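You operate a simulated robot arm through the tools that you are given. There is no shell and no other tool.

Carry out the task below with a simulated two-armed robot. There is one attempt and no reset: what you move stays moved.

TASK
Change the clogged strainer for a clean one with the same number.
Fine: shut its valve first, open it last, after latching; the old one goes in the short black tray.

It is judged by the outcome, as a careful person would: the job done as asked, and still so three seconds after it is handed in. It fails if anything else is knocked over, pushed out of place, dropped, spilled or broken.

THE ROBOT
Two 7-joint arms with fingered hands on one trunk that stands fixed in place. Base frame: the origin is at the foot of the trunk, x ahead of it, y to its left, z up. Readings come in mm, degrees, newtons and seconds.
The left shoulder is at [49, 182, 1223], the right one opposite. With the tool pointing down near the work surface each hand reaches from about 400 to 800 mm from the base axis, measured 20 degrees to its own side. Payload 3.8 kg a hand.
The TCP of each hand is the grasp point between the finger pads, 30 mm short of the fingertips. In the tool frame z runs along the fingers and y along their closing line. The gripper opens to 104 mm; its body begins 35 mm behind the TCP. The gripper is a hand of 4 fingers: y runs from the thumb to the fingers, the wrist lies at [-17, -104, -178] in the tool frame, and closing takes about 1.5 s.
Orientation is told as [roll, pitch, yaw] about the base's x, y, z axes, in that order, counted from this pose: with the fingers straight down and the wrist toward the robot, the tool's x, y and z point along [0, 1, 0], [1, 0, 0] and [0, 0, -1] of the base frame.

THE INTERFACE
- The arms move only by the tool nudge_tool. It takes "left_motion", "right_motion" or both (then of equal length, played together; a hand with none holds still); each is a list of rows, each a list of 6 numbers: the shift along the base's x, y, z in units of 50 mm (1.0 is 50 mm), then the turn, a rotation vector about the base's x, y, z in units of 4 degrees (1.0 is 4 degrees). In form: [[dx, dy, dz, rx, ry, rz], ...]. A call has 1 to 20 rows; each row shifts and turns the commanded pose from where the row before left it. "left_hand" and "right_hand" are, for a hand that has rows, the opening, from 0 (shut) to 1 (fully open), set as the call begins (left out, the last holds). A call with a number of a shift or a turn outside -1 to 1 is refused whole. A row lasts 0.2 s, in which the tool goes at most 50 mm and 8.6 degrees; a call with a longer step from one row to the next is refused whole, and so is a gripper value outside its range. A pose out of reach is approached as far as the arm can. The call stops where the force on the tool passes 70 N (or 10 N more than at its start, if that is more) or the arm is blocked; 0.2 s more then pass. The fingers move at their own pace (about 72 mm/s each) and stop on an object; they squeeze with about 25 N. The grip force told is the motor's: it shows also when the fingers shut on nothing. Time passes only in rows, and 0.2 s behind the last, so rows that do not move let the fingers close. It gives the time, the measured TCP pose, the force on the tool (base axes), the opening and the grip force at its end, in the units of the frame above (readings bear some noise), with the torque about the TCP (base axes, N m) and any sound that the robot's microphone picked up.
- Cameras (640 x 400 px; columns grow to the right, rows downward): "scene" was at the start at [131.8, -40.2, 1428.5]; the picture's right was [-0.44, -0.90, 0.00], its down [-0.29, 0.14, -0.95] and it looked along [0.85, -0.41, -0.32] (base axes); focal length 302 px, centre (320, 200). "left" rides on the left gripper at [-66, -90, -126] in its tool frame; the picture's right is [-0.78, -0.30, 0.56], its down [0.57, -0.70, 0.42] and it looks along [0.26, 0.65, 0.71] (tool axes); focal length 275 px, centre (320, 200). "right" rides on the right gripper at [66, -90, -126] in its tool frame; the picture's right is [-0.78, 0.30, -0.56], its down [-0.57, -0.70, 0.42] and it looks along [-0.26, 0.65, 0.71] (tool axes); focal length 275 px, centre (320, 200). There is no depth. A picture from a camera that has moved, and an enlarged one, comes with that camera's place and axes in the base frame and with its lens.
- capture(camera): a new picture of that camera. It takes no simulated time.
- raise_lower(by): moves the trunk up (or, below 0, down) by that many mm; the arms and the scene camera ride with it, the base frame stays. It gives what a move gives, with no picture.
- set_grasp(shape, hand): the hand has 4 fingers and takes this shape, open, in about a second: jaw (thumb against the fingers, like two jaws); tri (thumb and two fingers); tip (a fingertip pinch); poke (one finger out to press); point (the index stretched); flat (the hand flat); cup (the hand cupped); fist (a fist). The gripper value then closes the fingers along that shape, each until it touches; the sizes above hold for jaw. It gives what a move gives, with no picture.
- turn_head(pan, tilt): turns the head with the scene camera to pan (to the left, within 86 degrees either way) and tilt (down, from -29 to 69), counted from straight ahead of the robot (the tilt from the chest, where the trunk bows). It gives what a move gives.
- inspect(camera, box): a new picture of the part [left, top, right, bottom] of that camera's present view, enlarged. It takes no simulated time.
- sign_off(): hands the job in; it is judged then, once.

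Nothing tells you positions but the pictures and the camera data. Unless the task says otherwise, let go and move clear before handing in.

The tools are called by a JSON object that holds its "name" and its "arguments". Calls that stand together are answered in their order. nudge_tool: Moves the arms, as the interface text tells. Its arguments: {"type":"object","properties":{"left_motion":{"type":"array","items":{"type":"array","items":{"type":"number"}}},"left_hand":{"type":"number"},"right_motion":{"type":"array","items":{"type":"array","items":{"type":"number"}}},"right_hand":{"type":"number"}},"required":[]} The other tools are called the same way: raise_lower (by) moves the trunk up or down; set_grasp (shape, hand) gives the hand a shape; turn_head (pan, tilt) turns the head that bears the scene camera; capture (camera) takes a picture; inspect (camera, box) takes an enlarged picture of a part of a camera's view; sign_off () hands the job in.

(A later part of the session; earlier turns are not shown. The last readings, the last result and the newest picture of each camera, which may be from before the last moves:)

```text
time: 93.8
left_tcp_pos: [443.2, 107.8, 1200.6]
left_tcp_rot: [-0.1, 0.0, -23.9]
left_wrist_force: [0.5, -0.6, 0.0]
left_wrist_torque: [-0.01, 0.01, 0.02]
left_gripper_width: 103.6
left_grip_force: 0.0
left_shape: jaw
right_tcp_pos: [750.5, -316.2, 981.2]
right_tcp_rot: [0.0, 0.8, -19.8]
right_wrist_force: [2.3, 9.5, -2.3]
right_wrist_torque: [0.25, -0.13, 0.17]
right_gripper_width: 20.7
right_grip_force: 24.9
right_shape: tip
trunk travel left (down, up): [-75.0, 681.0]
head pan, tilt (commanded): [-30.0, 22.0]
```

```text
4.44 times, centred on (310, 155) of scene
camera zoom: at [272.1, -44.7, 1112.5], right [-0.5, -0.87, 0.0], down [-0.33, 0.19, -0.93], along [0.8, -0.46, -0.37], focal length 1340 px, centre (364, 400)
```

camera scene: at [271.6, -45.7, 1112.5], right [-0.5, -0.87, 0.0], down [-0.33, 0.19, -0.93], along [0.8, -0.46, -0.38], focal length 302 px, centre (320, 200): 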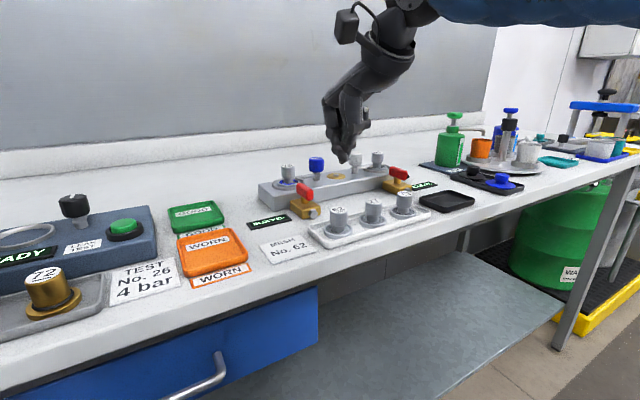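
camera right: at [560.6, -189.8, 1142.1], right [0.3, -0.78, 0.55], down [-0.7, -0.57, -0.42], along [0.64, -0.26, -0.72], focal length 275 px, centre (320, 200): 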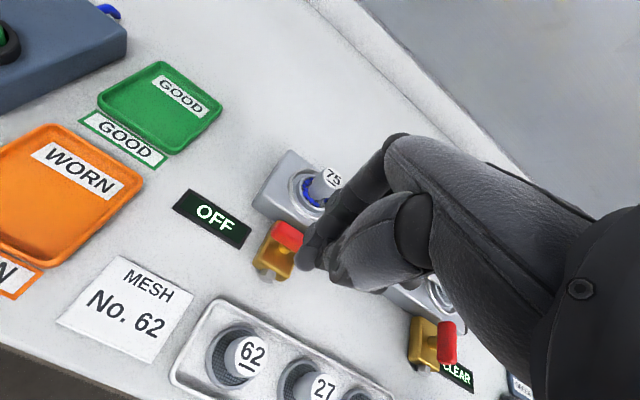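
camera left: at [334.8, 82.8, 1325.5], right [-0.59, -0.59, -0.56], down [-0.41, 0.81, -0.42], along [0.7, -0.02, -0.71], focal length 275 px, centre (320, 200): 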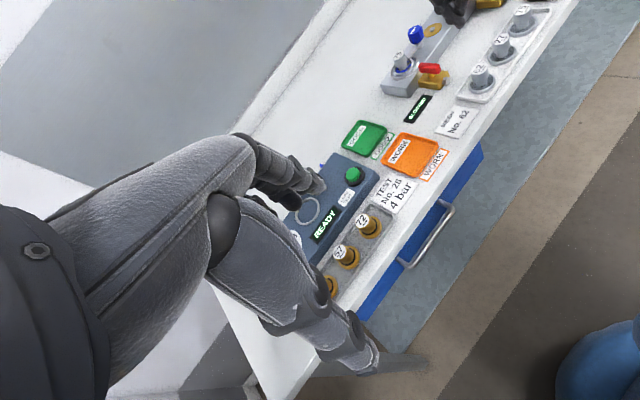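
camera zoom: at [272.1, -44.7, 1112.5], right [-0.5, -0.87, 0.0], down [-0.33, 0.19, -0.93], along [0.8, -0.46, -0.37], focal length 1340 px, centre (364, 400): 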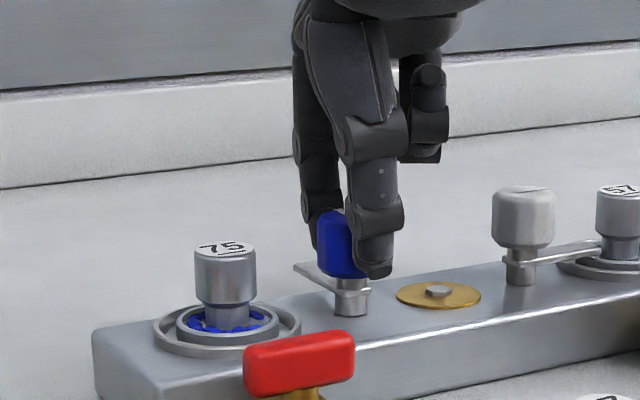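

The torque has risen, so the latch seems to be at its open stop, about 90° round. I'll let go, lift and look.

{"name": "nudge_tool", "arguments": {"right_motion": [[0, 0, 0, 0, 0, 0], [0, 0, 0, 0, 0, 0], [0, -0.02, 0.3, 0, 0, 0], [0, 0, 0.5, 0, 0, 1], [0, 0, 0.4, 0, 0, 1], [0, 0, 0, 0, 0, 1], [0, 0, 0, 0, 0, 1], [0, 0, 0, 0, -0.2, 1], [0, 0, 0, 0, 0, 0]], "right_hand": 0.48}}

{"name": "inspect", "arguments": {"camera": "scene", "box": [250, 110, 370, 200]}}

{"name": "inspect", "arguments": {"camera": "left", "box": [370, 0, 490, 90]}}

{"name": "inspect", "arguments": {"camera": "right", "box": [140, 140, 400, 340]}}

```text
time: 95.8
left_tcp_pos: [444.2, 105.5, 1199.8]
left_tcp_rot: [-0.1, -0.1, -24.0]
left_wrist_force: [0.4, -0.8, -0.2]
left_wrist_torque: [-0.02, -0.03, 0.02]
left_gripper_width: 103.7
left_grip_force: 0.0
left_shape: jaw
right_tcp_pos: [747.4, -324.5, 1039.4]
right_tcp_rot: [0.1, 0.0, 0.2]
right_wrist_force: [-0.1, 0.2, 1.3]
right_wrist_torque: [-0.01, -0.01, -0.02]
right_gripper_width: 49.6
right_grip_force: 0.0
right_shape: tip
right hand out of reach, approached as far as the arm can: row 5
trunk travel left (down, up): [-75.0, 681.0]
head pan, tilt (commanded): [-30.0, 22.0]
```

```text
4.44 times, centred on (310, 155) of scene
camera zoom: at [271.7, -45.7, 1112.5], right [-0.5, -0.87, 0.0], down [-0.32, 0.19, -0.93], along [0.8, -0.46, -0.37], focal length 1340 px, centre (364, 400)
```

zoom: 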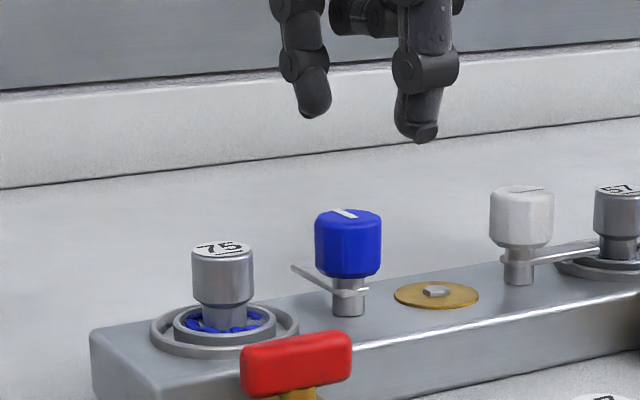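

```text
4.44 times, centred on (430, 45) of left
camera zoom: at [335.0, 82.7, 1325.7], right [-0.59, -0.59, -0.56], down [-0.41, 0.81, -0.42], along [0.7, -0.02, -0.71], focal length 1224 px, centre (-169, 889)
```

zoom: 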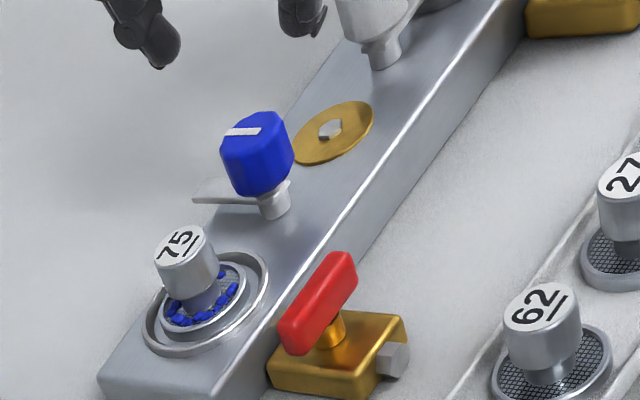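

```text
2.00 times, centred on (270, 240) of right
camera zoom: at [657.2, -260.0, 1166.2], right [0.3, -0.78, 0.56], down [-0.7, -0.57, -0.43], along [0.65, -0.26, -0.71], focal length 551 px, centre (420, 120)
```

zoom: 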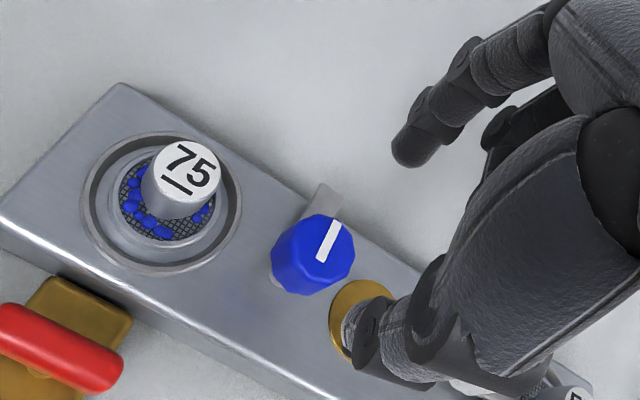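

The latch is fully open, with its arm pointing away. Now I'll move above the old strainer at about (748, -256) with the pinch open.

{"name": "nudge_tool", "arguments": {"right_motion": [[0.02, 0.41, -0.05, 0, 0, -0.67], [0.02, 0.41, -0.05, 0, 0, -0.67], [0.01, 0.41, -0.05, 0, 0, -0.67], [0, 0, 0, 0, 0, 0]], "right_hand": 0.5}}

{"name": "inspect", "arguments": {"camera": "scene", "box": [230, 100, 350, 190]}}

{"name": "inspect", "arguments": {"camera": "left", "box": [350, 0, 470, 90]}}

{"name": "inspect", "arguments": {"camera": "right", "box": [220, 140, 400, 280]}}

```text
time: 96.8
left_tcp_pos: [443.7, 107.3, 1200.9]
left_tcp_rot: [0.0, -0.1, -24.0]
left_wrist_force: [-0.5, -0.8, 0.1]
left_wrist_torque: [0.04, 0.01, 0.03]
left_gripper_width: 103.8
left_grip_force: 0.0
left_shape: jaw
right_tcp_pos: [745.6, -288.9, 1028.9]
right_tcp_rot: [0.0, 0.0, -8.0]
right_wrist_force: [-0.2, -1.1, -0.7]
right_wrist_torque: [0.03, 0.01, -0.01]
right_gripper_width: 52.0
right_grip_force: 0.1
right_shape: tip
right hand out of reach, approached as far as the arm can: row 2, 3
trunk travel left (down, up): [-75.0, 681.0]
head pan, tilt (commanded): [-30.0, 22.0]
```

```text
4.44 times, centred on (290, 145) of scene
camera zoom: at [271.5, -45.7, 1112.7], right [-0.5, -0.87, 0.0], down [-0.32, 0.19, -0.93], along [0.8, -0.46, -0.37], focal length 1340 px, centre (453, 444)
```

zoom: 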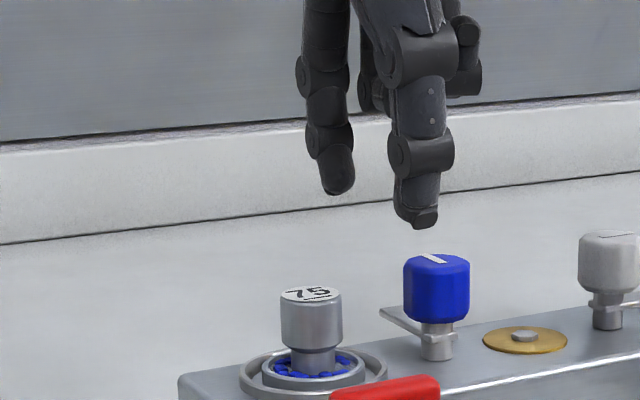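

```text
4.44 times, centred on (410, 45) of left
camera zoom: at [334.6, 82.8, 1325.8], right [-0.59, -0.59, -0.56], down [-0.41, 0.81, -0.42], along [0.7, -0.02, -0.71], focal length 1224 px, centre (-80, 889)
```

zoom: 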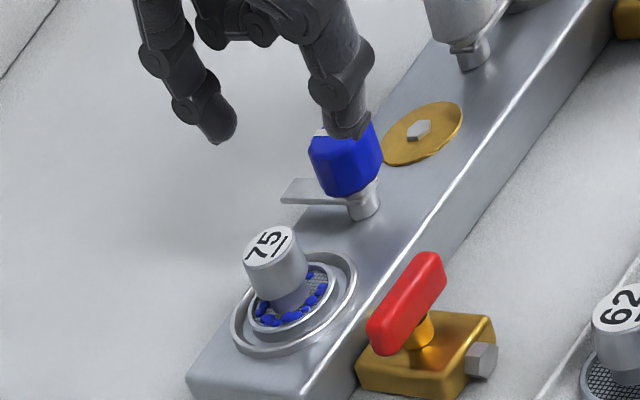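

```text
2.86 times, centred on (310, 210) of right
camera zoom: at [665.6, -212.4, 1155.4], right [0.19, -0.81, 0.56], down [-0.77, -0.47, -0.43], along [0.61, -0.35, -0.71], focal length 786 px, centre (349, 171)
```

zoom: 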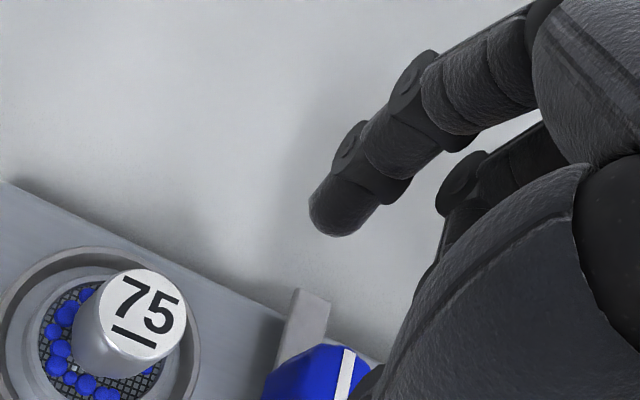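

At this height the arm runs out of reach over the strainer. Tilting the fingers forward 8° brings the wrist back and gains room, so I'll tilt first and then slide over.

{"name": "nudge_tool", "arguments": {"right_motion": [[0, 0, 0, 0, -1, 0], [0, 0, 0, 0, -1, 0], [0, 0.27, -0.1, 0, 0, 0], [0, 0.26, -0.1, 0, 0, 0], [0, 0, 0, 0, 0, 0]]}}

{"name": "inspect", "arguments": {"camera": "scene", "box": [230, 100, 350, 190]}}

{"name": "inspect", "arguments": {"camera": "left", "box": [350, 0, 470, 90]}}

{"name": "inspect", "arguments": {"camera": "right", "box": [220, 140, 400, 280]}}

```text
time: 98.0
left_tcp_pos: [444.4, 107.3, 1199.3]
left_tcp_rot: [0.0, 0.0, -24.0]
left_wrist_force: [0.6, 0.0, -0.4]
left_wrist_torque: [0.01, 0.02, -0.02]
left_gripper_width: 103.7
left_grip_force: 0.1
left_shape: jaw
right_tcp_pos: [745.2, -263.1, 1018.3]
right_tcp_rot: [1.2, -7.9, -8.0]
right_wrist_force: [0.1, 0.7, 0.7]
right_wrist_torque: [0.0, -0.02, -0.02]
right_gripper_width: 51.5
right_grip_force: 0.1
right_shape: tip
trunk travel left (down, up): [-75.0, 681.0]
head pan, tilt (commanded): [-30.0, 22.0]
```

```text
4.44 times, centred on (290, 145) of scene
camera zoom: at [271.7, -45.8, 1112.6], right [-0.5, -0.87, 0.0], down [-0.32, 0.19, -0.93], along [0.8, -0.46, -0.37], focal length 1340 px, centre (453, 444)
```

zoom: 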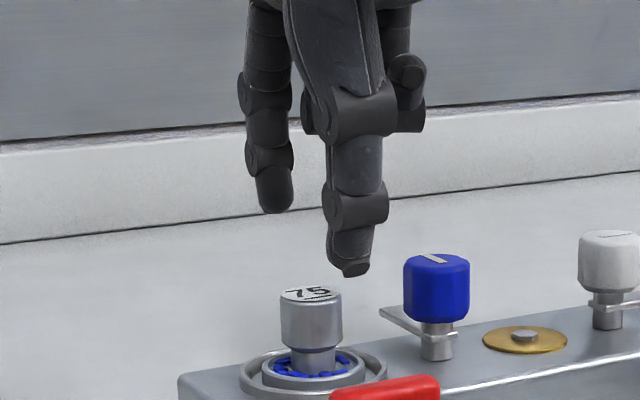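

```text
4.44 times, centred on (410, 45) of left
camera zoom: at [335.0, 82.7, 1325.7], right [-0.59, -0.59, -0.56], down [-0.41, 0.81, -0.42], along [0.7, -0.02, -0.71], focal length 1224 px, centre (-80, 889)
```

zoom: 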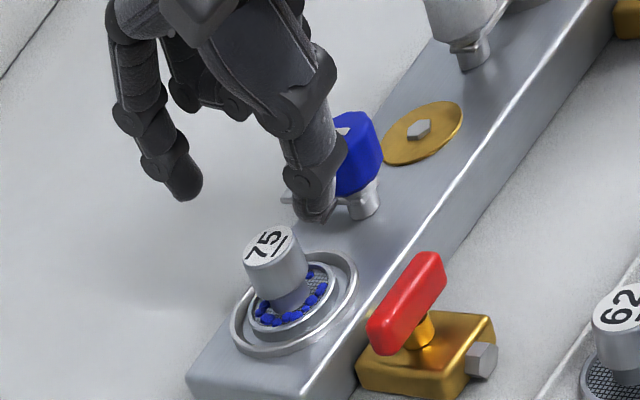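

```text
2.86 times, centred on (310, 210) of right
camera zoom: at [648.2, -185.3, 1132.3], right [0.11, -0.81, 0.58], down [-0.71, -0.47, -0.53], along [0.7, -0.35, -0.62], focal length 786 px, centre (349, 171)
```

zoom: 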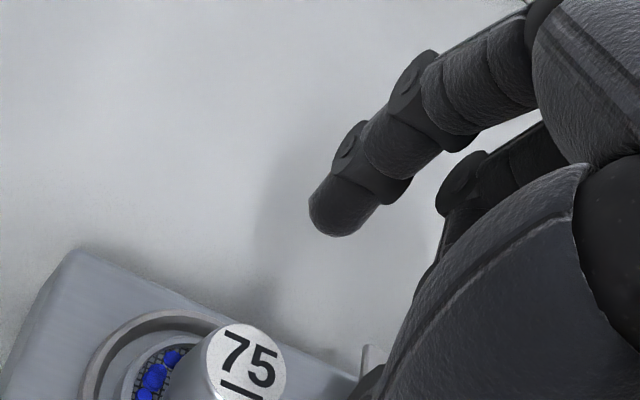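

The fingertips straddle the strainer's handle within 2–4 mm. I'll go straight down to z ≈ 977.

{"name": "nudge_tool", "arguments": {"right_motion": [[0, 0.03, -0.27, 0, 0, 0], [0, 0, -0.27, 0, 0, 0], [0, 0, -0.27, 0, 0, 0], [0, 0, 0, 0, 0, 0]]}}

{"name": "inspect", "arguments": {"camera": "scene", "box": [230, 120, 350, 210]}}

{"name": "inspect", "arguments": {"camera": "left", "box": [350, 0, 470, 90]}}

{"name": "inspect", "arguments": {"camera": "right", "box": [220, 140, 400, 280]}}

```text
time: 99.0
left_tcp_pos: [444.2, 106.9, 1201.1]
left_tcp_rot: [0.1, 0.0, -24.0]
left_wrist_force: [0.3, -0.1, -0.2]
left_wrist_torque: [-0.01, -0.02, 0.03]
left_gripper_width: 103.8
left_grip_force: 0.1
left_shape: jaw
right_tcp_pos: [744.0, -260.8, 978.2]
right_tcp_rot: [1.3, -7.9, -8.0]
right_wrist_force: [0.3, -0.2, -0.1]
right_wrist_torque: [0.0, 0.0, 0.0]
right_gripper_width: 51.7
right_grip_force: 0.2
right_shape: tip
trunk travel left (down, up): [-75.0, 681.0]
head pan, tilt (commanded): [-30.0, 22.0]
```

```text
4.44 times, centred on (290, 165) of scene
camera zoom: at [271.7, -45.7, 1112.6], right [-0.5, -0.87, 0.0], down [-0.32, 0.19, -0.93], along [0.8, -0.46, -0.37], focal length 1340 px, centre (453, 356)
```

zoom: 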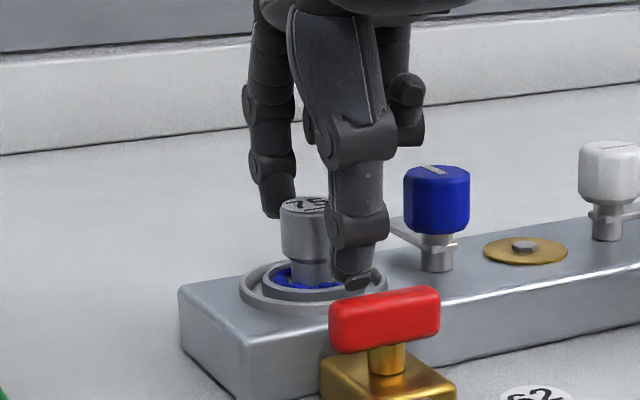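

```text
4.44 times, centred on (410, 45) of left
camera zoom: at [334.9, 82.7, 1325.7], right [-0.59, -0.59, -0.56], down [-0.41, 0.81, -0.42], along [0.7, -0.02, -0.71], focal length 1224 px, centre (-80, 889)
```

zoom: 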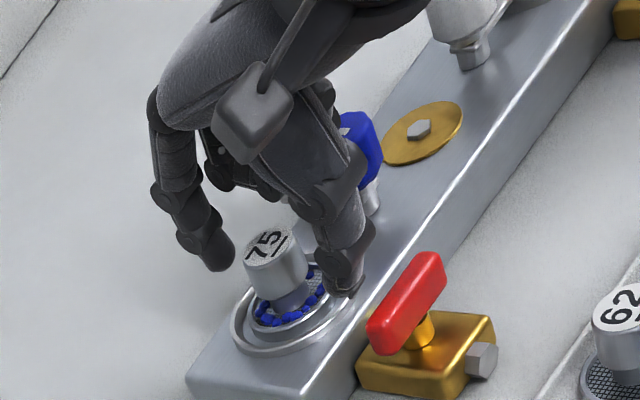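

```text
2.86 times, centred on (310, 210) of right
camera zoom: at [648.1, -184.6, 1092.1], right [0.11, -0.81, 0.58], down [-0.71, -0.47, -0.53], along [0.7, -0.35, -0.62], focal length 786 px, centre (349, 171)
```

zoom: 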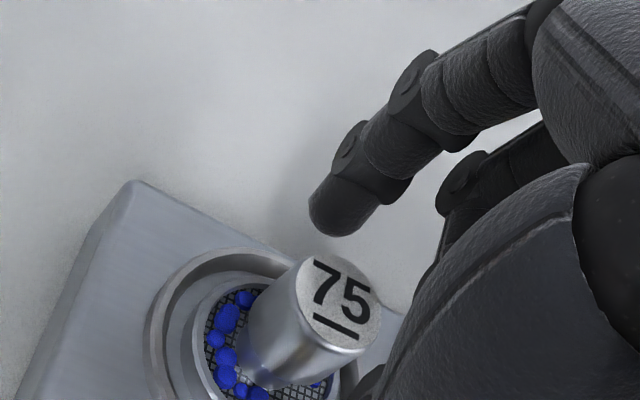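

The handle is between the fingers. I'll close on it.

{"name": "nudge_tool", "arguments": {"right_motion": [[0.02, 0.02, 0, 0, 0, 0], [0, 0, 0, 0, 0, 0], [0, 0, 0, 0, 0, 0], [0, 0, 0, 0, 0, 0], [0, 0, 0, 0, 0, 0]], "right_hand": 0.05}}

{"name": "inspect", "arguments": {"camera": "scene", "box": [230, 120, 350, 210]}}

{"name": "inspect", "arguments": {"camera": "right", "box": [220, 140, 400, 280]}}

{"name": "inspect", "arguments": {"camera": "left", "box": [350, 0, 470, 90]}}

```text
time: 100.2
left_tcp_pos: [443.3, 106.4, 1199.7]
left_tcp_rot: [0.0, 0.0, -23.9]
left_wrist_force: [-1.2, -0.4, -0.2]
left_wrist_torque: [0.0, 0.01, -0.02]
left_gripper_width: 103.6
left_grip_force: 0.0
left_shape: jaw
right_tcp_pos: [746.6, -261.0, 977.9]
right_tcp_rot: [1.1, -7.9, -7.9]
right_wrist_force: [0.3, 0.1, -0.2]
right_wrist_torque: [0.0, 0.03, 0.0]
right_gripper_width: 16.9
right_grip_force: 25.5
right_shape: tip
trunk travel left (down, up): [-75.0, 681.0]
head pan, tilt (commanded): [-30.0, 22.0]
```

```text
4.44 times, centred on (290, 165) of scene
camera zoom: at [271.7, -45.7, 1112.6], right [-0.5, -0.87, 0.0], down [-0.32, 0.19, -0.93], along [0.8, -0.46, -0.37], focal length 1340 px, centre (453, 356)
```

zoom: 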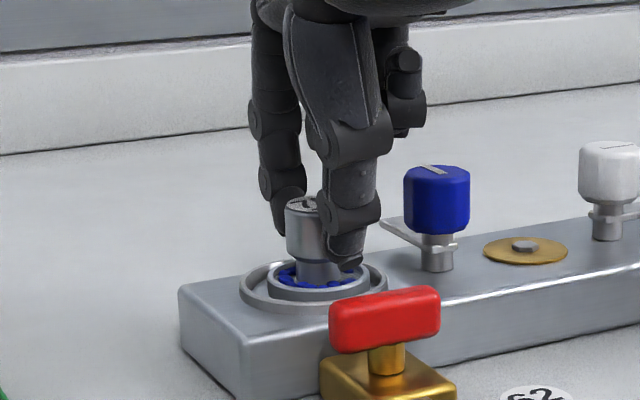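

```text
2.86 times, centred on (310, 210) of right
camera zoom: at [649.1, -183.6, 1091.7], right [0.11, -0.81, 0.58], down [-0.71, -0.47, -0.53], along [0.7, -0.35, -0.62], focal length 786 px, centre (349, 171)
```

zoom: 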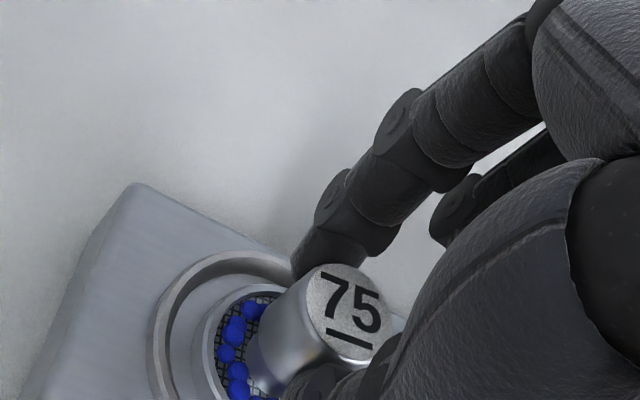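

```text
4.44 times, centred on (410, 45) of left
camera zoom: at [335.0, 82.7, 1325.7], right [-0.59, -0.59, -0.56], down [-0.41, 0.81, -0.42], along [0.7, -0.02, -0.71], focal length 1224 px, centre (-80, 889)
```

zoom: 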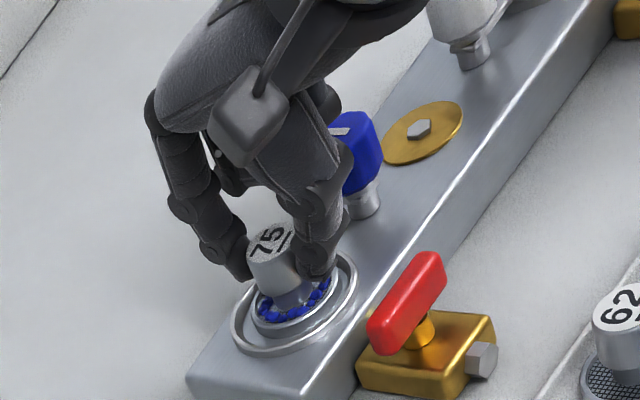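

It's gripped. I'll lift slowly 20 mm and see whether the strainer comes up straight.

{"name": "nudge_tool", "arguments": {"right_motion": [[0, 0, 0.1, 0, 0, 0], [0, 0, 0.1, 0, 0, 0], [0, 0, 0.1, 0, 0, 0], [0, 0, 0.1, 0, 0, 0], [0, 0, 0, 0, 0, 0]]}}

{"name": "inspect", "arguments": {"camera": "scene", "box": [230, 120, 350, 210]}}

{"name": "inspect", "arguments": {"camera": "left", "box": [350, 0, 470, 90]}}

```text
time: 101.3
left_tcp_pos: [443.3, 106.5, 1200.1]
left_tcp_rot: [0.1, 0.0, -23.8]
left_wrist_force: [-0.5, 0.2, 0.6]
left_wrist_torque: [-0.02, -0.01, 0.01]
left_gripper_width: 103.6
left_grip_force: 0.2
left_shape: jaw
right_tcp_pos: [746.4, -260.3, 997.2]
right_tcp_rot: [1.2, -7.9, -8.0]
right_wrist_force: [0.2, 1.3, -0.8]
right_wrist_torque: [-0.02, -0.02, 0.05]
right_gripper_width: 16.9
right_grip_force: 24.7
right_shape: tip
trunk travel left (down, up): [-75.0, 681.0]
head pan, tilt (commanded): [-30.0, 22.0]
```

```text
4.44 times, centred on (290, 165) of scene
camera zoom: at [271.7, -45.7, 1112.6], right [-0.5, -0.87, 0.0], down [-0.32, 0.19, -0.93], along [0.8, -0.46, -0.38], focal length 1340 px, centre (453, 356)
```

zoom: 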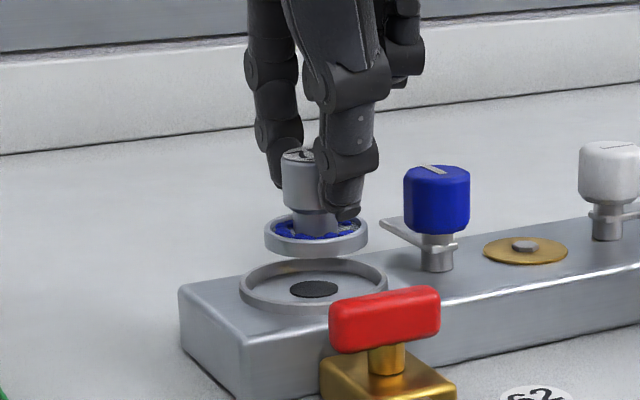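

```text
4.44 times, centred on (410, 45) of left
camera zoom: at [335.0, 82.7, 1325.7], right [-0.59, -0.59, -0.56], down [-0.41, 0.81, -0.42], along [0.7, -0.02, -0.71], focal length 1224 px, centre (-80, 889)
```

zoom: 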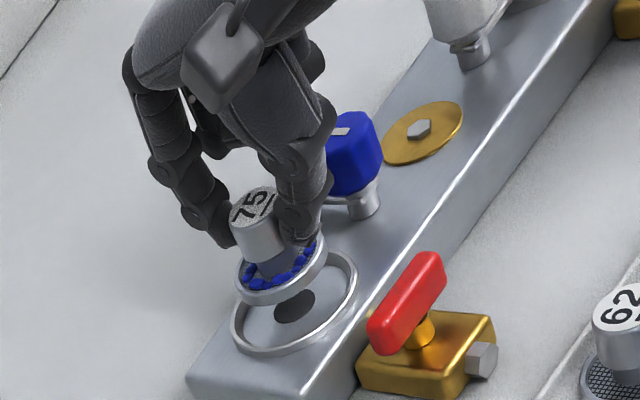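

It came out cleanly; it's a flat disc about 40 mm across with no deep basket. I'll lift it higher, back away over the valve and carry it towards the black tray.

{"name": "nudge_tool", "arguments": {"right_motion": [[0, 0, 0.2, 0, 0, 0], [-0.1, 0, 0.25, 0, 0, 0], [-0.4, -0.1, 0.1, 0, 0, 0], [-0.4, -0.2, 0, 0, 0, 0], [-0.25, -0.41, 0, 0, 0, 0], [-0.25, -0.41, 0, 0, 0, 0], [-0.25, -0.41, 0, 0, 0, 0], [-0.25, -0.41, 0, 0, 0, 0], [-0.25, -0.41, 0, 0, 0, 0], [-0.25, -0.41, 0, 0, 0, 0], [-0.2, -0.41, 0, 0, 0, 0], [0, 0, 0, 0, 0, 0]]}}

{"name": "capture", "arguments": {"camera": "scene"}}

{"name": "capture", "arguments": {"camera": "right"}}

{"name": "inspect", "arguments": {"camera": "left", "box": [400, 0, 640, 150]}}

```text
time: 104.0
left_tcp_pos: [442.5, 106.5, 1200.9]
left_tcp_rot: [0.0, -0.1, -23.9]
left_wrist_force: [-0.3, 0.5, -0.2]
left_wrist_torque: [-0.01, 0.03, 0.02]
left_gripper_width: 103.7
left_grip_force: 0.0
left_shape: jaw
right_tcp_pos: [617.3, -418.5, 1024.4]
right_tcp_rot: [1.2, -7.8, -8.0]
right_wrist_force: [0.8, -0.1, -1.3]
right_wrist_torque: [0.02, 0.04, 0.01]
right_gripper_width: 16.8
right_grip_force: 24.7
right_shape: tip
trunk travel left (down, up): [-75.0, 681.0]
head pan, tilt (commanded): [-30.0, 22.0]
```

```text
taken
camera scene: at [271.7, -45.7, 1112.6], right [-0.5, -0.87, 0.0], down [-0.32, 0.19, -0.93], along [0.8, -0.46, -0.37], focal length 302 px, centre (320, 200)
```

scene: 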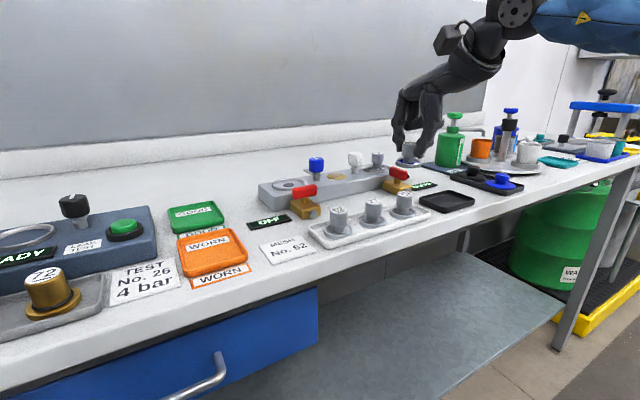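

```text
taken
camera right: at [520.1, -341.8, 1138.7], right [0.11, -0.81, 0.58], down [-0.71, -0.47, -0.53], along [0.7, -0.35, -0.62], focal length 275 px, centre (320, 200)
```

right: 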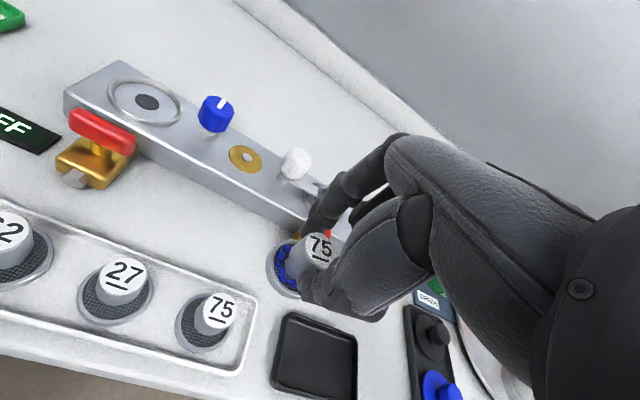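

```text
2.67 times, centred on (520, 75) of left
camera zoom: at [335.0, 82.7, 1325.7], right [-0.59, -0.59, -0.56], down [-0.41, 0.81, -0.42], along [0.7, -0.02, -0.71], focal length 734 px, centre (-213, 533)
```

zoom: 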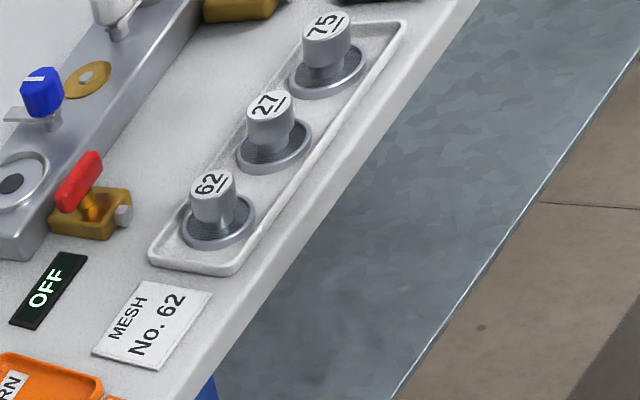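

The old strainer is held steady over the gap beside the rack. The tray centre comes out at about (587, -488), so I'll move over it and start down.

{"name": "nudge_tool", "arguments": {"right_motion": [[-0.2, -0.5, 0, 0, 0, 0], [-0.2, -0.5, 0, 0, 0, 0], [-0.23, -0.5, 0, 0, 0, 0], [0, 0, -0.3, 0, 0, 0], [0, 0, -0.3, 0, 0, 0], [0, 0, 0, 0, 0, 0]]}}

{"name": "inspect", "arguments": {"camera": "scene", "box": [380, 130, 510, 230]}}

{"name": "capture", "arguments": {"camera": "right"}}

```text
time: 105.3
left_tcp_pos: [444.3, 107.6, 1200.0]
left_tcp_rot: [-0.1, 0.0, -24.1]
left_wrist_force: [0.5, 0.4, 0.2]
left_wrist_torque: [-0.03, -0.03, 0.0]
left_gripper_width: 103.8
left_grip_force: 0.1
left_shape: jaw
right_tcp_pos: [584.1, -493.6, 995.0]
right_tcp_rot: [1.2, -7.9, -7.8]
right_wrist_force: [-0.2, 0.7, -0.8]
right_wrist_torque: [0.01, 0.01, -0.01]
right_gripper_width: 16.8
right_grip_force: 25.3
right_shape: tip
trunk travel left (down, up): [-75.0, 681.0]
head pan, tilt (commanded): [-30.0, 22.0]
```

```text
4.00 times, centred on (445, 180) of scene
camera zoom: at [271.6, -45.9, 1112.6], right [-0.5, -0.87, 0.0], down [-0.32, 0.19, -0.93], along [0.8, -0.46, -0.37], focal length 1206 px, centre (-180, 280)
```

zoom: 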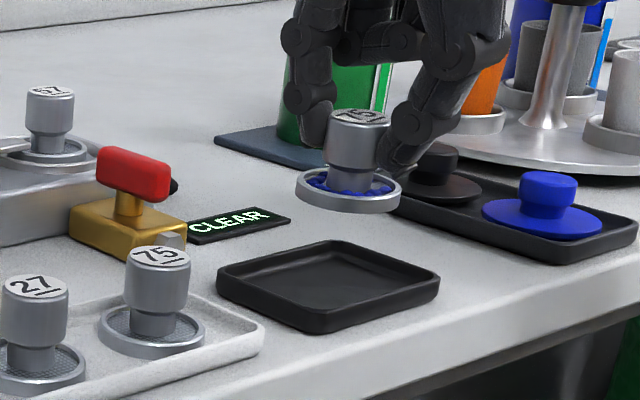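

```text
taken
camera right: at [487.9, -417.3, 1109.8], right [0.11, -0.81, 0.58], down [-0.71, -0.47, -0.53], along [0.7, -0.35, -0.62], focal length 275 px, centre (320, 200)
```

right: 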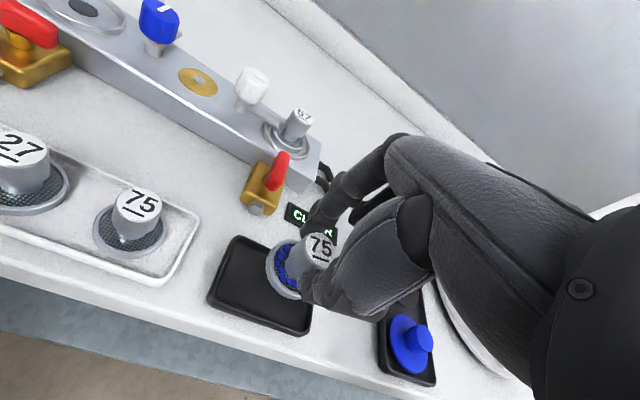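

The strainer is within a few mm of the tray's centre in both views. I'll lower it to just above the floor and then in small steps to contact.

{"name": "nudge_tool", "arguments": {"right_motion": [[0, 0, -0.25, 0, 0, 0], [0, 0, -0.25, 0, 0, 0], [0, 0, -0.18, 0, 0, 0], [0, 0, 0, 0, 0, 0]]}}

{"name": "inspect", "arguments": {"camera": "scene", "box": [380, 130, 510, 230]}}

{"name": "nudge_tool", "arguments": {"right_motion": [[0, 0, -0.04, 0, 0, 0], [0, 0, 0, 0, 0, 0]]}}

```text
time: 106.3
left_tcp_pos: [445.0, 107.3, 1201.1]
left_tcp_rot: [-0.1, 0.1, -23.9]
left_wrist_force: [0.5, -1.1, -0.3]
left_wrist_torque: [0.02, 0.02, -0.02]
left_gripper_width: 103.8
left_grip_force: 0.1
left_shape: jaw
right_tcp_pos: [584.8, -493.1, 962.9]
right_tcp_rot: [1.2, -7.9, -8.0]
right_wrist_force: [-0.3, -0.3, -0.4]
right_wrist_torque: [0.01, 0.01, 0.0]
right_gripper_width: 16.9
right_grip_force: 24.7
right_shape: tip
trunk travel left (down, up): [-75.0, 681.0]
head pan, tilt (commanded): [-30.0, 22.0]
```

```text
4.00 times, centred on (445, 180) of scene
camera zoom: at [271.7, -45.8, 1112.6], right [-0.5, -0.87, 0.0], down [-0.32, 0.19, -0.93], along [0.8, -0.46, -0.37], focal length 1206 px, centre (-180, 280)
```

zoom: 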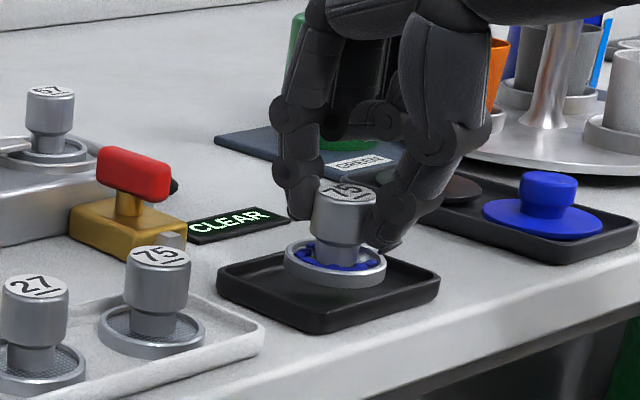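

```text
time: 107.0
left_tcp_pos: [443.1, 106.5, 1200.5]
left_tcp_rot: [0.0, 0.0, -23.8]
left_wrist_force: [-0.1, 0.6, 0.4]
left_wrist_torque: [0.03, -0.02, 0.0]
left_gripper_width: 103.8
left_grip_force: 0.1
left_shape: jaw
right_tcp_pos: [585.7, -494.5, 959.4]
right_tcp_rot: [1.1, -8.0, -8.1]
right_wrist_force: [0.1, 0.3, -0.6]
right_wrist_torque: [0.01, -0.02, 0.01]
right_gripper_width: 16.8
right_grip_force: 25.0
right_shape: tip
trunk travel left (down, up): [-75.0, 681.0]
head pan, tilt (commanded): [-30.0, 22.0]
```

Well aligned over the tray and still no contact. I'll lower further in 2 mm steps.

{"name": "nudge_tool", "arguments": {"right_motion": [[0, 0, -0.04, 0, 0, 0], [0, 0, -0.04, 0, 0, 0], [0, 0, 0, 0, 0, 0]]}}

{"name": "nudge_tool", "arguments": {"right_motion": [[0, 0, -0.04, 0, 0, 0], [0, 0, 0, 0, 0, 0]]}}

{"name": "inspect", "arguments": {"camera": "scene", "box": [380, 130, 510, 230]}}

```text
time: 107.8
left_tcp_pos: [444.4, 107.5, 1200.2]
left_tcp_rot: [0.0, 0.0, -23.8]
left_wrist_force: [-0.5, -0.4, 0.6]
left_wrist_torque: [-0.05, -0.02, -0.04]
left_gripper_width: 103.9
left_grip_force: 0.0
left_shape: jaw
right_tcp_pos: [585.3, -493.8, 955.9]
right_tcp_rot: [1.3, -7.9, -8.1]
right_wrist_force: [-0.4, -0.5, -0.9]
right_wrist_torque: [-0.03, 0.02, -0.03]
right_gripper_width: 17.0
right_grip_force: 25.2
right_shape: tip
trunk travel left (down, up): [-75.0, 681.0]
head pan, tilt (commanded): [-30.0, 22.0]
```

```text
time: 108.3
left_tcp_pos: [444.1, 106.6, 1200.2]
left_tcp_rot: [0.0, -0.1, -23.8]
left_wrist_force: [0.6, -0.1, -0.9]
left_wrist_torque: [0.0, 0.01, 0.0]
left_gripper_width: 103.5
left_grip_force: 0.1
left_shape: jaw
right_tcp_pos: [585.3, -492.6, 954.0]
right_tcp_rot: [1.2, -8.0, -8.0]
right_wrist_force: [-0.9, -0.3, -1.6]
right_wrist_torque: [-0.01, 0.01, -0.02]
right_gripper_width: 17.0
right_grip_force: 25.2
right_shape: tip
trunk travel left (down, up): [-75.0, 681.0]
head pan, tilt (commanded): [-30.0, 22.0]
```

```text
4.00 times, centred on (445, 180) of scene
camera zoom: at [271.7, -45.8, 1112.6], right [-0.5, -0.87, 0.0], down [-0.32, 0.19, -0.93], along [0.8, -0.46, -0.37], focal length 1206 px, centre (-180, 280)
```

zoom: 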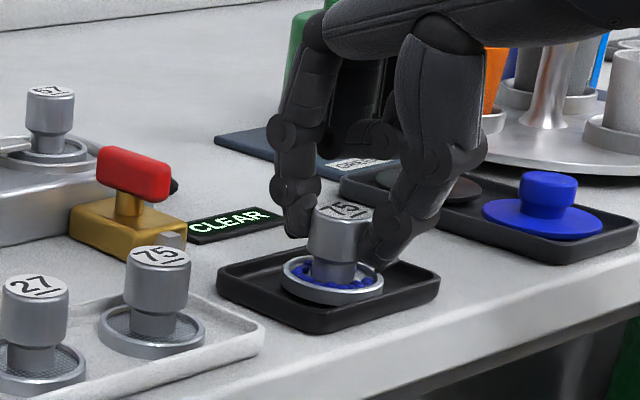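

Nearly there. I'll take two more small steps to feel the floor.

{"name": "nudge_tool", "arguments": {"right_motion": [[0, 0, -0.04, 0, 0, 0], [0, 0, 0, 0, 0, 0]]}}

{"name": "nudge_tool", "arguments": {"right_motion": [[0, 0, -0.03, 0, 0, 0], [0, 0, 0, 0, 0, 0]]}}

{"name": "inspect", "arguments": {"camera": "scene", "box": [400, 150, 500, 220]}}

```text
time: 109.0
left_tcp_pos: [444.3, 107.3, 1199.7]
left_tcp_rot: [0.0, 0.0, -23.9]
left_wrist_force: [0.3, -0.1, -0.2]
left_wrist_torque: [-0.03, 0.02, -0.01]
left_gripper_width: 103.5
left_grip_force: 0.1
left_shape: jaw
right_tcp_pos: [584.9, -493.3, 952.8]
right_tcp_rot: [1.3, -7.9, -8.1]
right_wrist_force: [0.6, 0.2, 0.2]
right_wrist_torque: [0.0, 0.0, -0.01]
right_gripper_width: 16.7
right_grip_force: 25.0
right_shape: tip
trunk travel left (down, up): [-75.0, 681.0]
head pan, tilt (commanded): [-30.0, 22.0]
```

```text
time: 109.5
left_tcp_pos: [442.3, 108.0, 1201.1]
left_tcp_rot: [0.0, 0.0, -23.9]
left_wrist_force: [0.0, 0.3, 0.4]
left_wrist_torque: [0.0, -0.03, 0.0]
left_gripper_width: 103.6
left_grip_force: 0.1
left_shape: jaw
right_tcp_pos: [584.8, -492.7, 951.0]
right_tcp_rot: [1.2, -8.0, -8.0]
right_wrist_force: [0.3, -0.2, 2.9]
right_wrist_torque: [0.04, 0.04, -0.04]
right_gripper_width: 16.8
right_grip_force: 25.5
right_shape: tip
trunk travel left (down, up): [-75.0, 681.0]
head pan, tilt (commanded): [-30.0, 22.0]
```

```text
5.71 times, centred on (450, 185) of scene
camera zoom: at [271.4, -45.6, 1112.7], right [-0.5, -0.87, 0.0], down [-0.32, 0.19, -0.93], along [0.8, -0.46, -0.37], focal length 1723 px, centre (-423, 286)
```

zoom: 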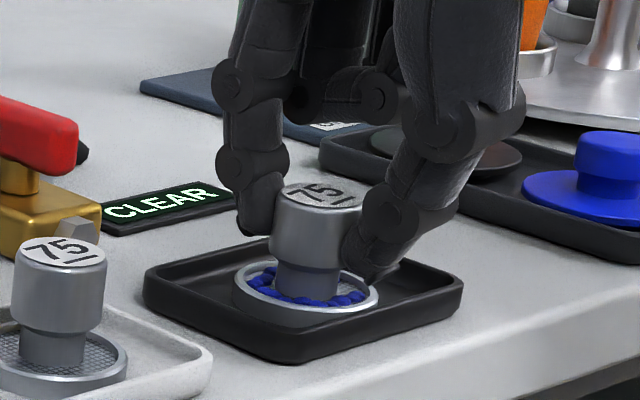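

The strainer rests on the tray floor with about 3 N. I'll open only slightly so the thumb stays off the tray's rim, then rise straight up.

{"name": "nudge_tool", "arguments": {"right_motion": [[0, 0, 0.02, 0, 0, 0], [0, 0, 0, 0, 0, 0], [0, 0, 0, 0, 0, 0]], "right_hand": 0.26}}

{"name": "inspect", "arguments": {"camera": "scene", "box": [400, 150, 500, 220]}}

```text
time: 110.3
left_tcp_pos: [444.8, 106.4, 1201.2]
left_tcp_rot: [0.0, 0.0, -24.0]
left_wrist_force: [0.2, 0.5, -0.7]
left_wrist_torque: [0.01, 0.02, 0.01]
left_gripper_width: 103.5
left_grip_force: 0.1
left_shape: jaw
right_tcp_pos: [583.7, -494.1, 950.2]
right_tcp_rot: [1.2, -7.9, -8.0]
right_wrist_force: [0.1, -0.3, 0.9]
right_wrist_torque: [-0.01, 0.02, -0.02]
right_gripper_width: 27.1
right_grip_force: 0.1
right_shape: tip
trunk travel left (down, up): [-75.0, 681.0]
head pan, tilt (commanded): [-30.0, 22.0]
```

```text
5.71 times, centred on (450, 185) of scene
camera zoom: at [271.6, -45.8, 1112.6], right [-0.5, -0.87, 0.0], down [-0.32, 0.19, -0.93], along [0.8, -0.46, -0.37], focal length 1723 px, centre (-423, 286)
```

zoom: 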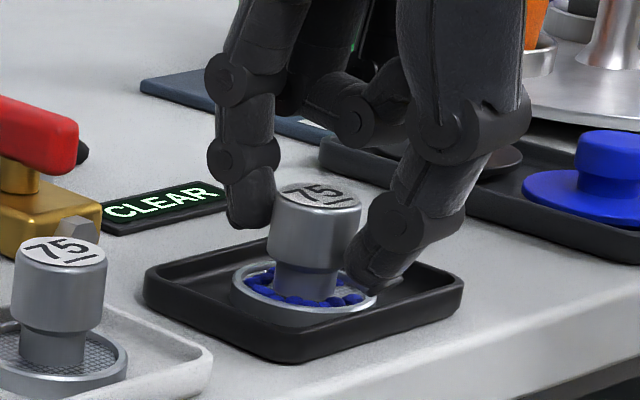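

Released. I'll open a touch more and rise straight up.

{"name": "nudge_tool", "arguments": {"right_motion": [[0, 0, 0.02, 0, 0, 0], [0, 0, 0.1, 0, 0, 0], [0, 0, 0.2, 0, 0, 0], [0, 0, 0.4, 0, 0, 0], [0, 0, 0.4, 0, 0, 0], [0, 0, 0.4, 0, 0, 0], [0, 0, 0, 0, 0, 0]], "right_hand": 0.34}}

{"name": "inspect", "arguments": {"camera": "scene", "box": [360, 130, 500, 230]}}

{"name": "capture", "arguments": {"camera": "right"}}

```text
time: 112.0
left_tcp_pos: [443.6, 107.6, 1201.2]
left_tcp_rot: [0.1, 0.0, -23.9]
left_wrist_force: [0.4, 0.2, 0.4]
left_wrist_torque: [-0.05, -0.02, 0.01]
left_gripper_width: 103.6
left_grip_force: 0.2
left_shape: jaw
right_tcp_pos: [584.2, -493.5, 1027.1]
right_tcp_rot: [1.2, -7.9, -7.9]
right_wrist_force: [-0.1, 0.8, 0.6]
right_wrist_torque: [-0.01, 0.01, -0.01]
right_gripper_width: 35.0
right_grip_force: 0.1
right_shape: tip
trunk travel left (down, up): [-75.0, 681.0]
head pan, tilt (commanded): [-30.0, 22.0]
```

```text
4.00 times, centred on (430, 180) of scene
camera zoom: at [271.7, -45.8, 1112.5], right [-0.5, -0.87, 0.0], down [-0.32, 0.19, -0.93], along [0.8, -0.46, -0.37], focal length 1206 px, centre (-120, 280)
```

zoom: 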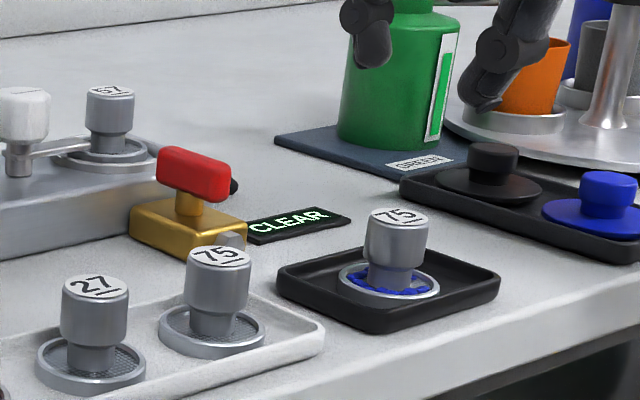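

```text
taken
camera right: at [487.9, -417.2, 1141.7], right [0.11, -0.81, 0.58], down [-0.71, -0.47, -0.53], along [0.7, -0.35, -0.62], focal length 275 px, centre (320, 200)
```

right: 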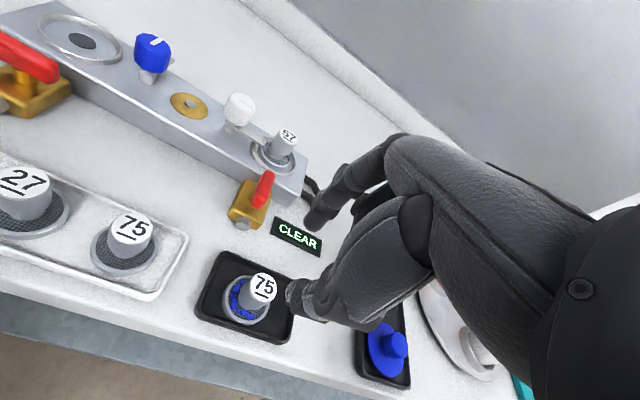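

The old strainer sits well inside the short black tray. Now I'll move above the clean 75 in the rack at about (590, -386).

{"name": "nudge_tool", "arguments": {"right_motion": [[0.02, 0.5, 0, 0, 0, 0], [0.02, 0.5, 0, 0, 0, 0], [0.02, 0.5, -0.2, 0, 0, 0], [0.03, 0.54, -0.3, 0, 0, 0], [0, 0, 0, 0, 0, 0]], "right_hand": 0.42}}

{"name": "inspect", "arguments": {"camera": "scene", "box": [330, 130, 470, 230]}}

{"name": "inspect", "arguments": {"camera": "left", "box": [450, 0, 590, 100]}}

{"name": "inspect", "arguments": {"camera": "right", "box": [200, 160, 400, 340]}}

```text
time: 113.2
left_tcp_pos: [444.5, 106.6, 1200.4]
left_tcp_rot: [0.1, 0.1, -24.0]
left_wrist_force: [1.2, 0.1, 0.0]
left_wrist_torque: [0.01, 0.04, 0.01]
left_gripper_width: 103.6
left_grip_force: 0.0
left_shape: jaw
right_tcp_pos: [588.7, -389.6, 1002.8]
right_tcp_rot: [1.2, -7.9, -8.0]
right_wrist_force: [-0.3, -0.1, 0.2]
right_wrist_torque: [-0.01, 0.0, 0.0]
right_gripper_width: 43.3
right_grip_force: 0.0
right_shape: tip
trunk travel left (down, up): [-75.0, 681.0]
head pan, tilt (commanded): [-30.0, 22.0]
```

```text
4.00 times, centred on (400, 180) of scene
camera zoom: at [271.6, -45.8, 1112.6], right [-0.5, -0.87, 0.0], down [-0.32, 0.19, -0.93], along [0.8, -0.46, -0.37], focal length 1206 px, centre (0, 280)
```

zoom: 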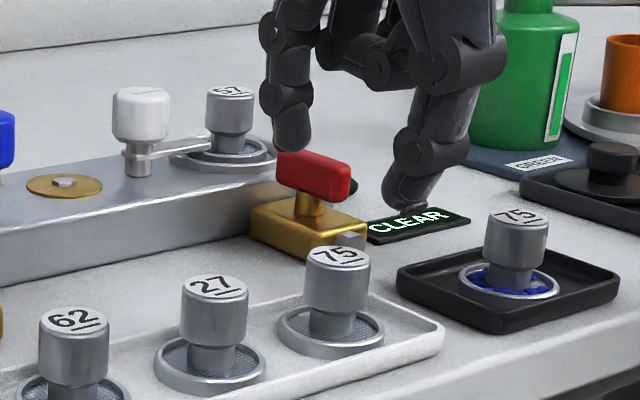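

```text
4.00 times, centred on (520, 50) of left
camera zoom: at [334.8, 82.6, 1325.8], right [-0.59, -0.59, -0.56], down [-0.41, 0.81, -0.42], along [0.7, -0.02, -0.71], focal length 1101 px, centre (-480, 800)
```

zoom: 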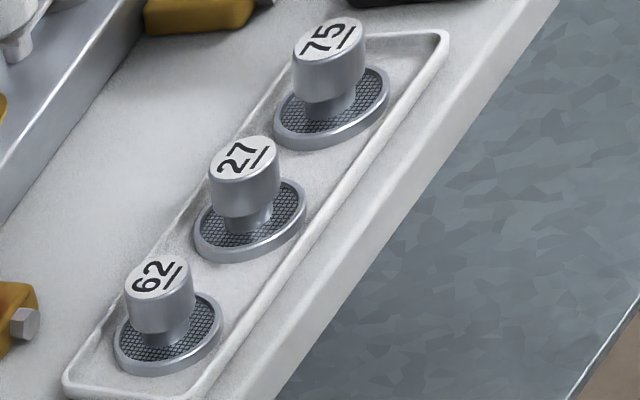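

```text
2.22 times, centred on (300, 250) of right
camera zoom: at [492.7, -314.1, 1116.1], right [0.11, -0.81, 0.58], down [-0.71, -0.47, -0.53], along [0.7, -0.35, -0.62], focal length 612 px, centre (364, 89)
```

zoom: 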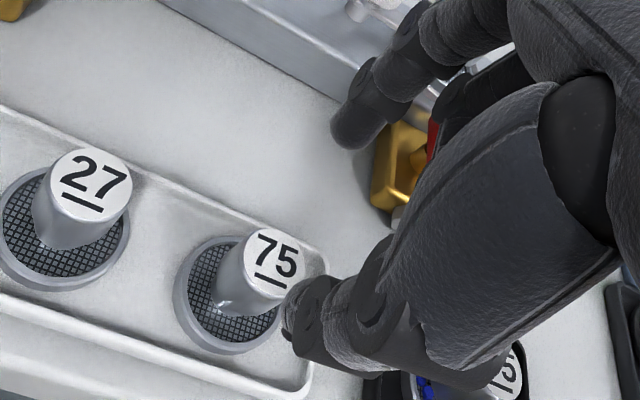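

By the hand camera the clean strainer is within 2 mm of the pinch centre. I'll correct that and descend in two stages.

{"name": "nudge_tool", "arguments": {"right_motion": [[0, -0.03, -0.28, 0, 0, 0], [0, 0, -0.28, 0, 0, 0], [0, 0, 0, 0, 0, 0]]}}

{"name": "inspect", "arguments": {"camera": "scene", "box": [340, 140, 460, 230]}}

{"name": "inspect", "arguments": {"camera": "right", "box": [200, 160, 400, 340]}}

{"name": "inspect", "arguments": {"camera": "left", "box": [450, 0, 590, 100]}}

```text
time: 114.0
left_tcp_pos: [442.8, 106.9, 1200.7]
left_tcp_rot: [-0.1, 0.0, -23.9]
left_wrist_force: [-0.5, -0.2, 0.8]
left_wrist_torque: [-0.04, -0.06, 0.0]
left_gripper_width: 103.7
left_grip_force: 0.0
left_shape: jaw
right_tcp_pos: [589.0, -392.6, 974.9]
right_tcp_rot: [1.2, -7.9, -8.0]
right_wrist_force: [0.0, 0.2, 0.5]
right_wrist_torque: [-0.02, -0.04, 0.01]
right_gripper_width: 43.4
right_grip_force: 0.1
right_shape: tip
trunk travel left (down, up): [-75.0, 681.0]
head pan, tilt (commanded): [-30.0, 22.0]
```

```text
4.44 times, centred on (400, 185) of scene
camera zoom: at [271.6, -45.7, 1112.6], right [-0.5, -0.87, 0.0], down [-0.32, 0.19, -0.93], along [0.8, -0.46, -0.37], focal length 1340 px, centre (-36, 267)
```

zoom: 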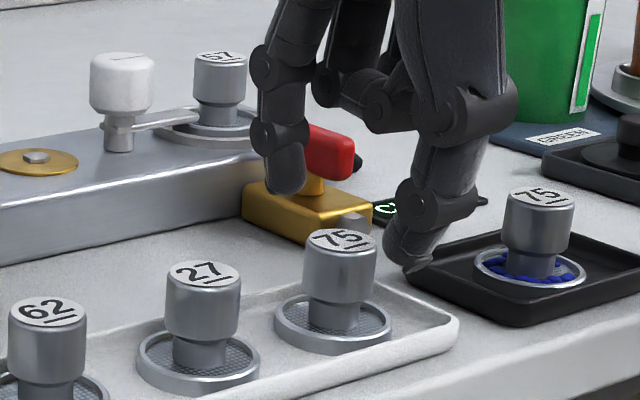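

```text
2.22 times, centred on (300, 250) of right
camera zoom: at [492.9, -315.6, 1088.8], right [0.11, -0.81, 0.58], down [-0.71, -0.47, -0.53], along [0.7, -0.35, -0.62], focal length 612 px, centre (364, 89)
```

zoom: 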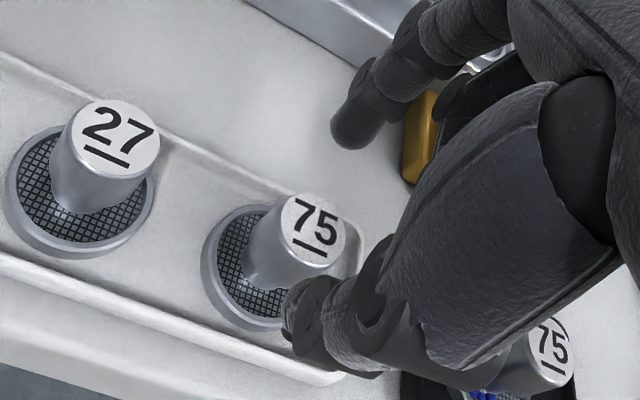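

```text
4.00 times, centred on (520, 50) of left
camera zoom: at [334.8, 82.8, 1325.8], right [-0.59, -0.59, -0.56], down [-0.41, 0.81, -0.42], along [0.7, -0.02, -0.71], focal length 1101 px, centre (-480, 800)
```

zoom: 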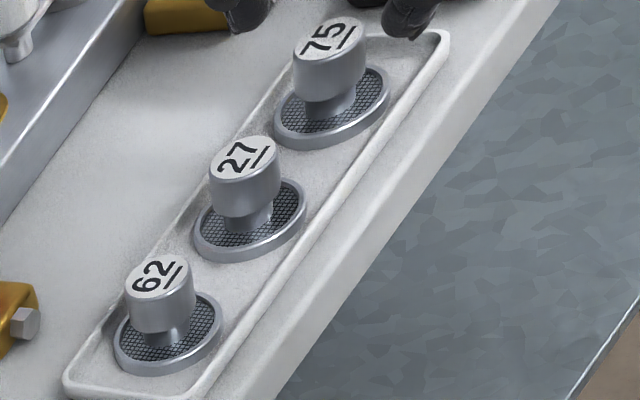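

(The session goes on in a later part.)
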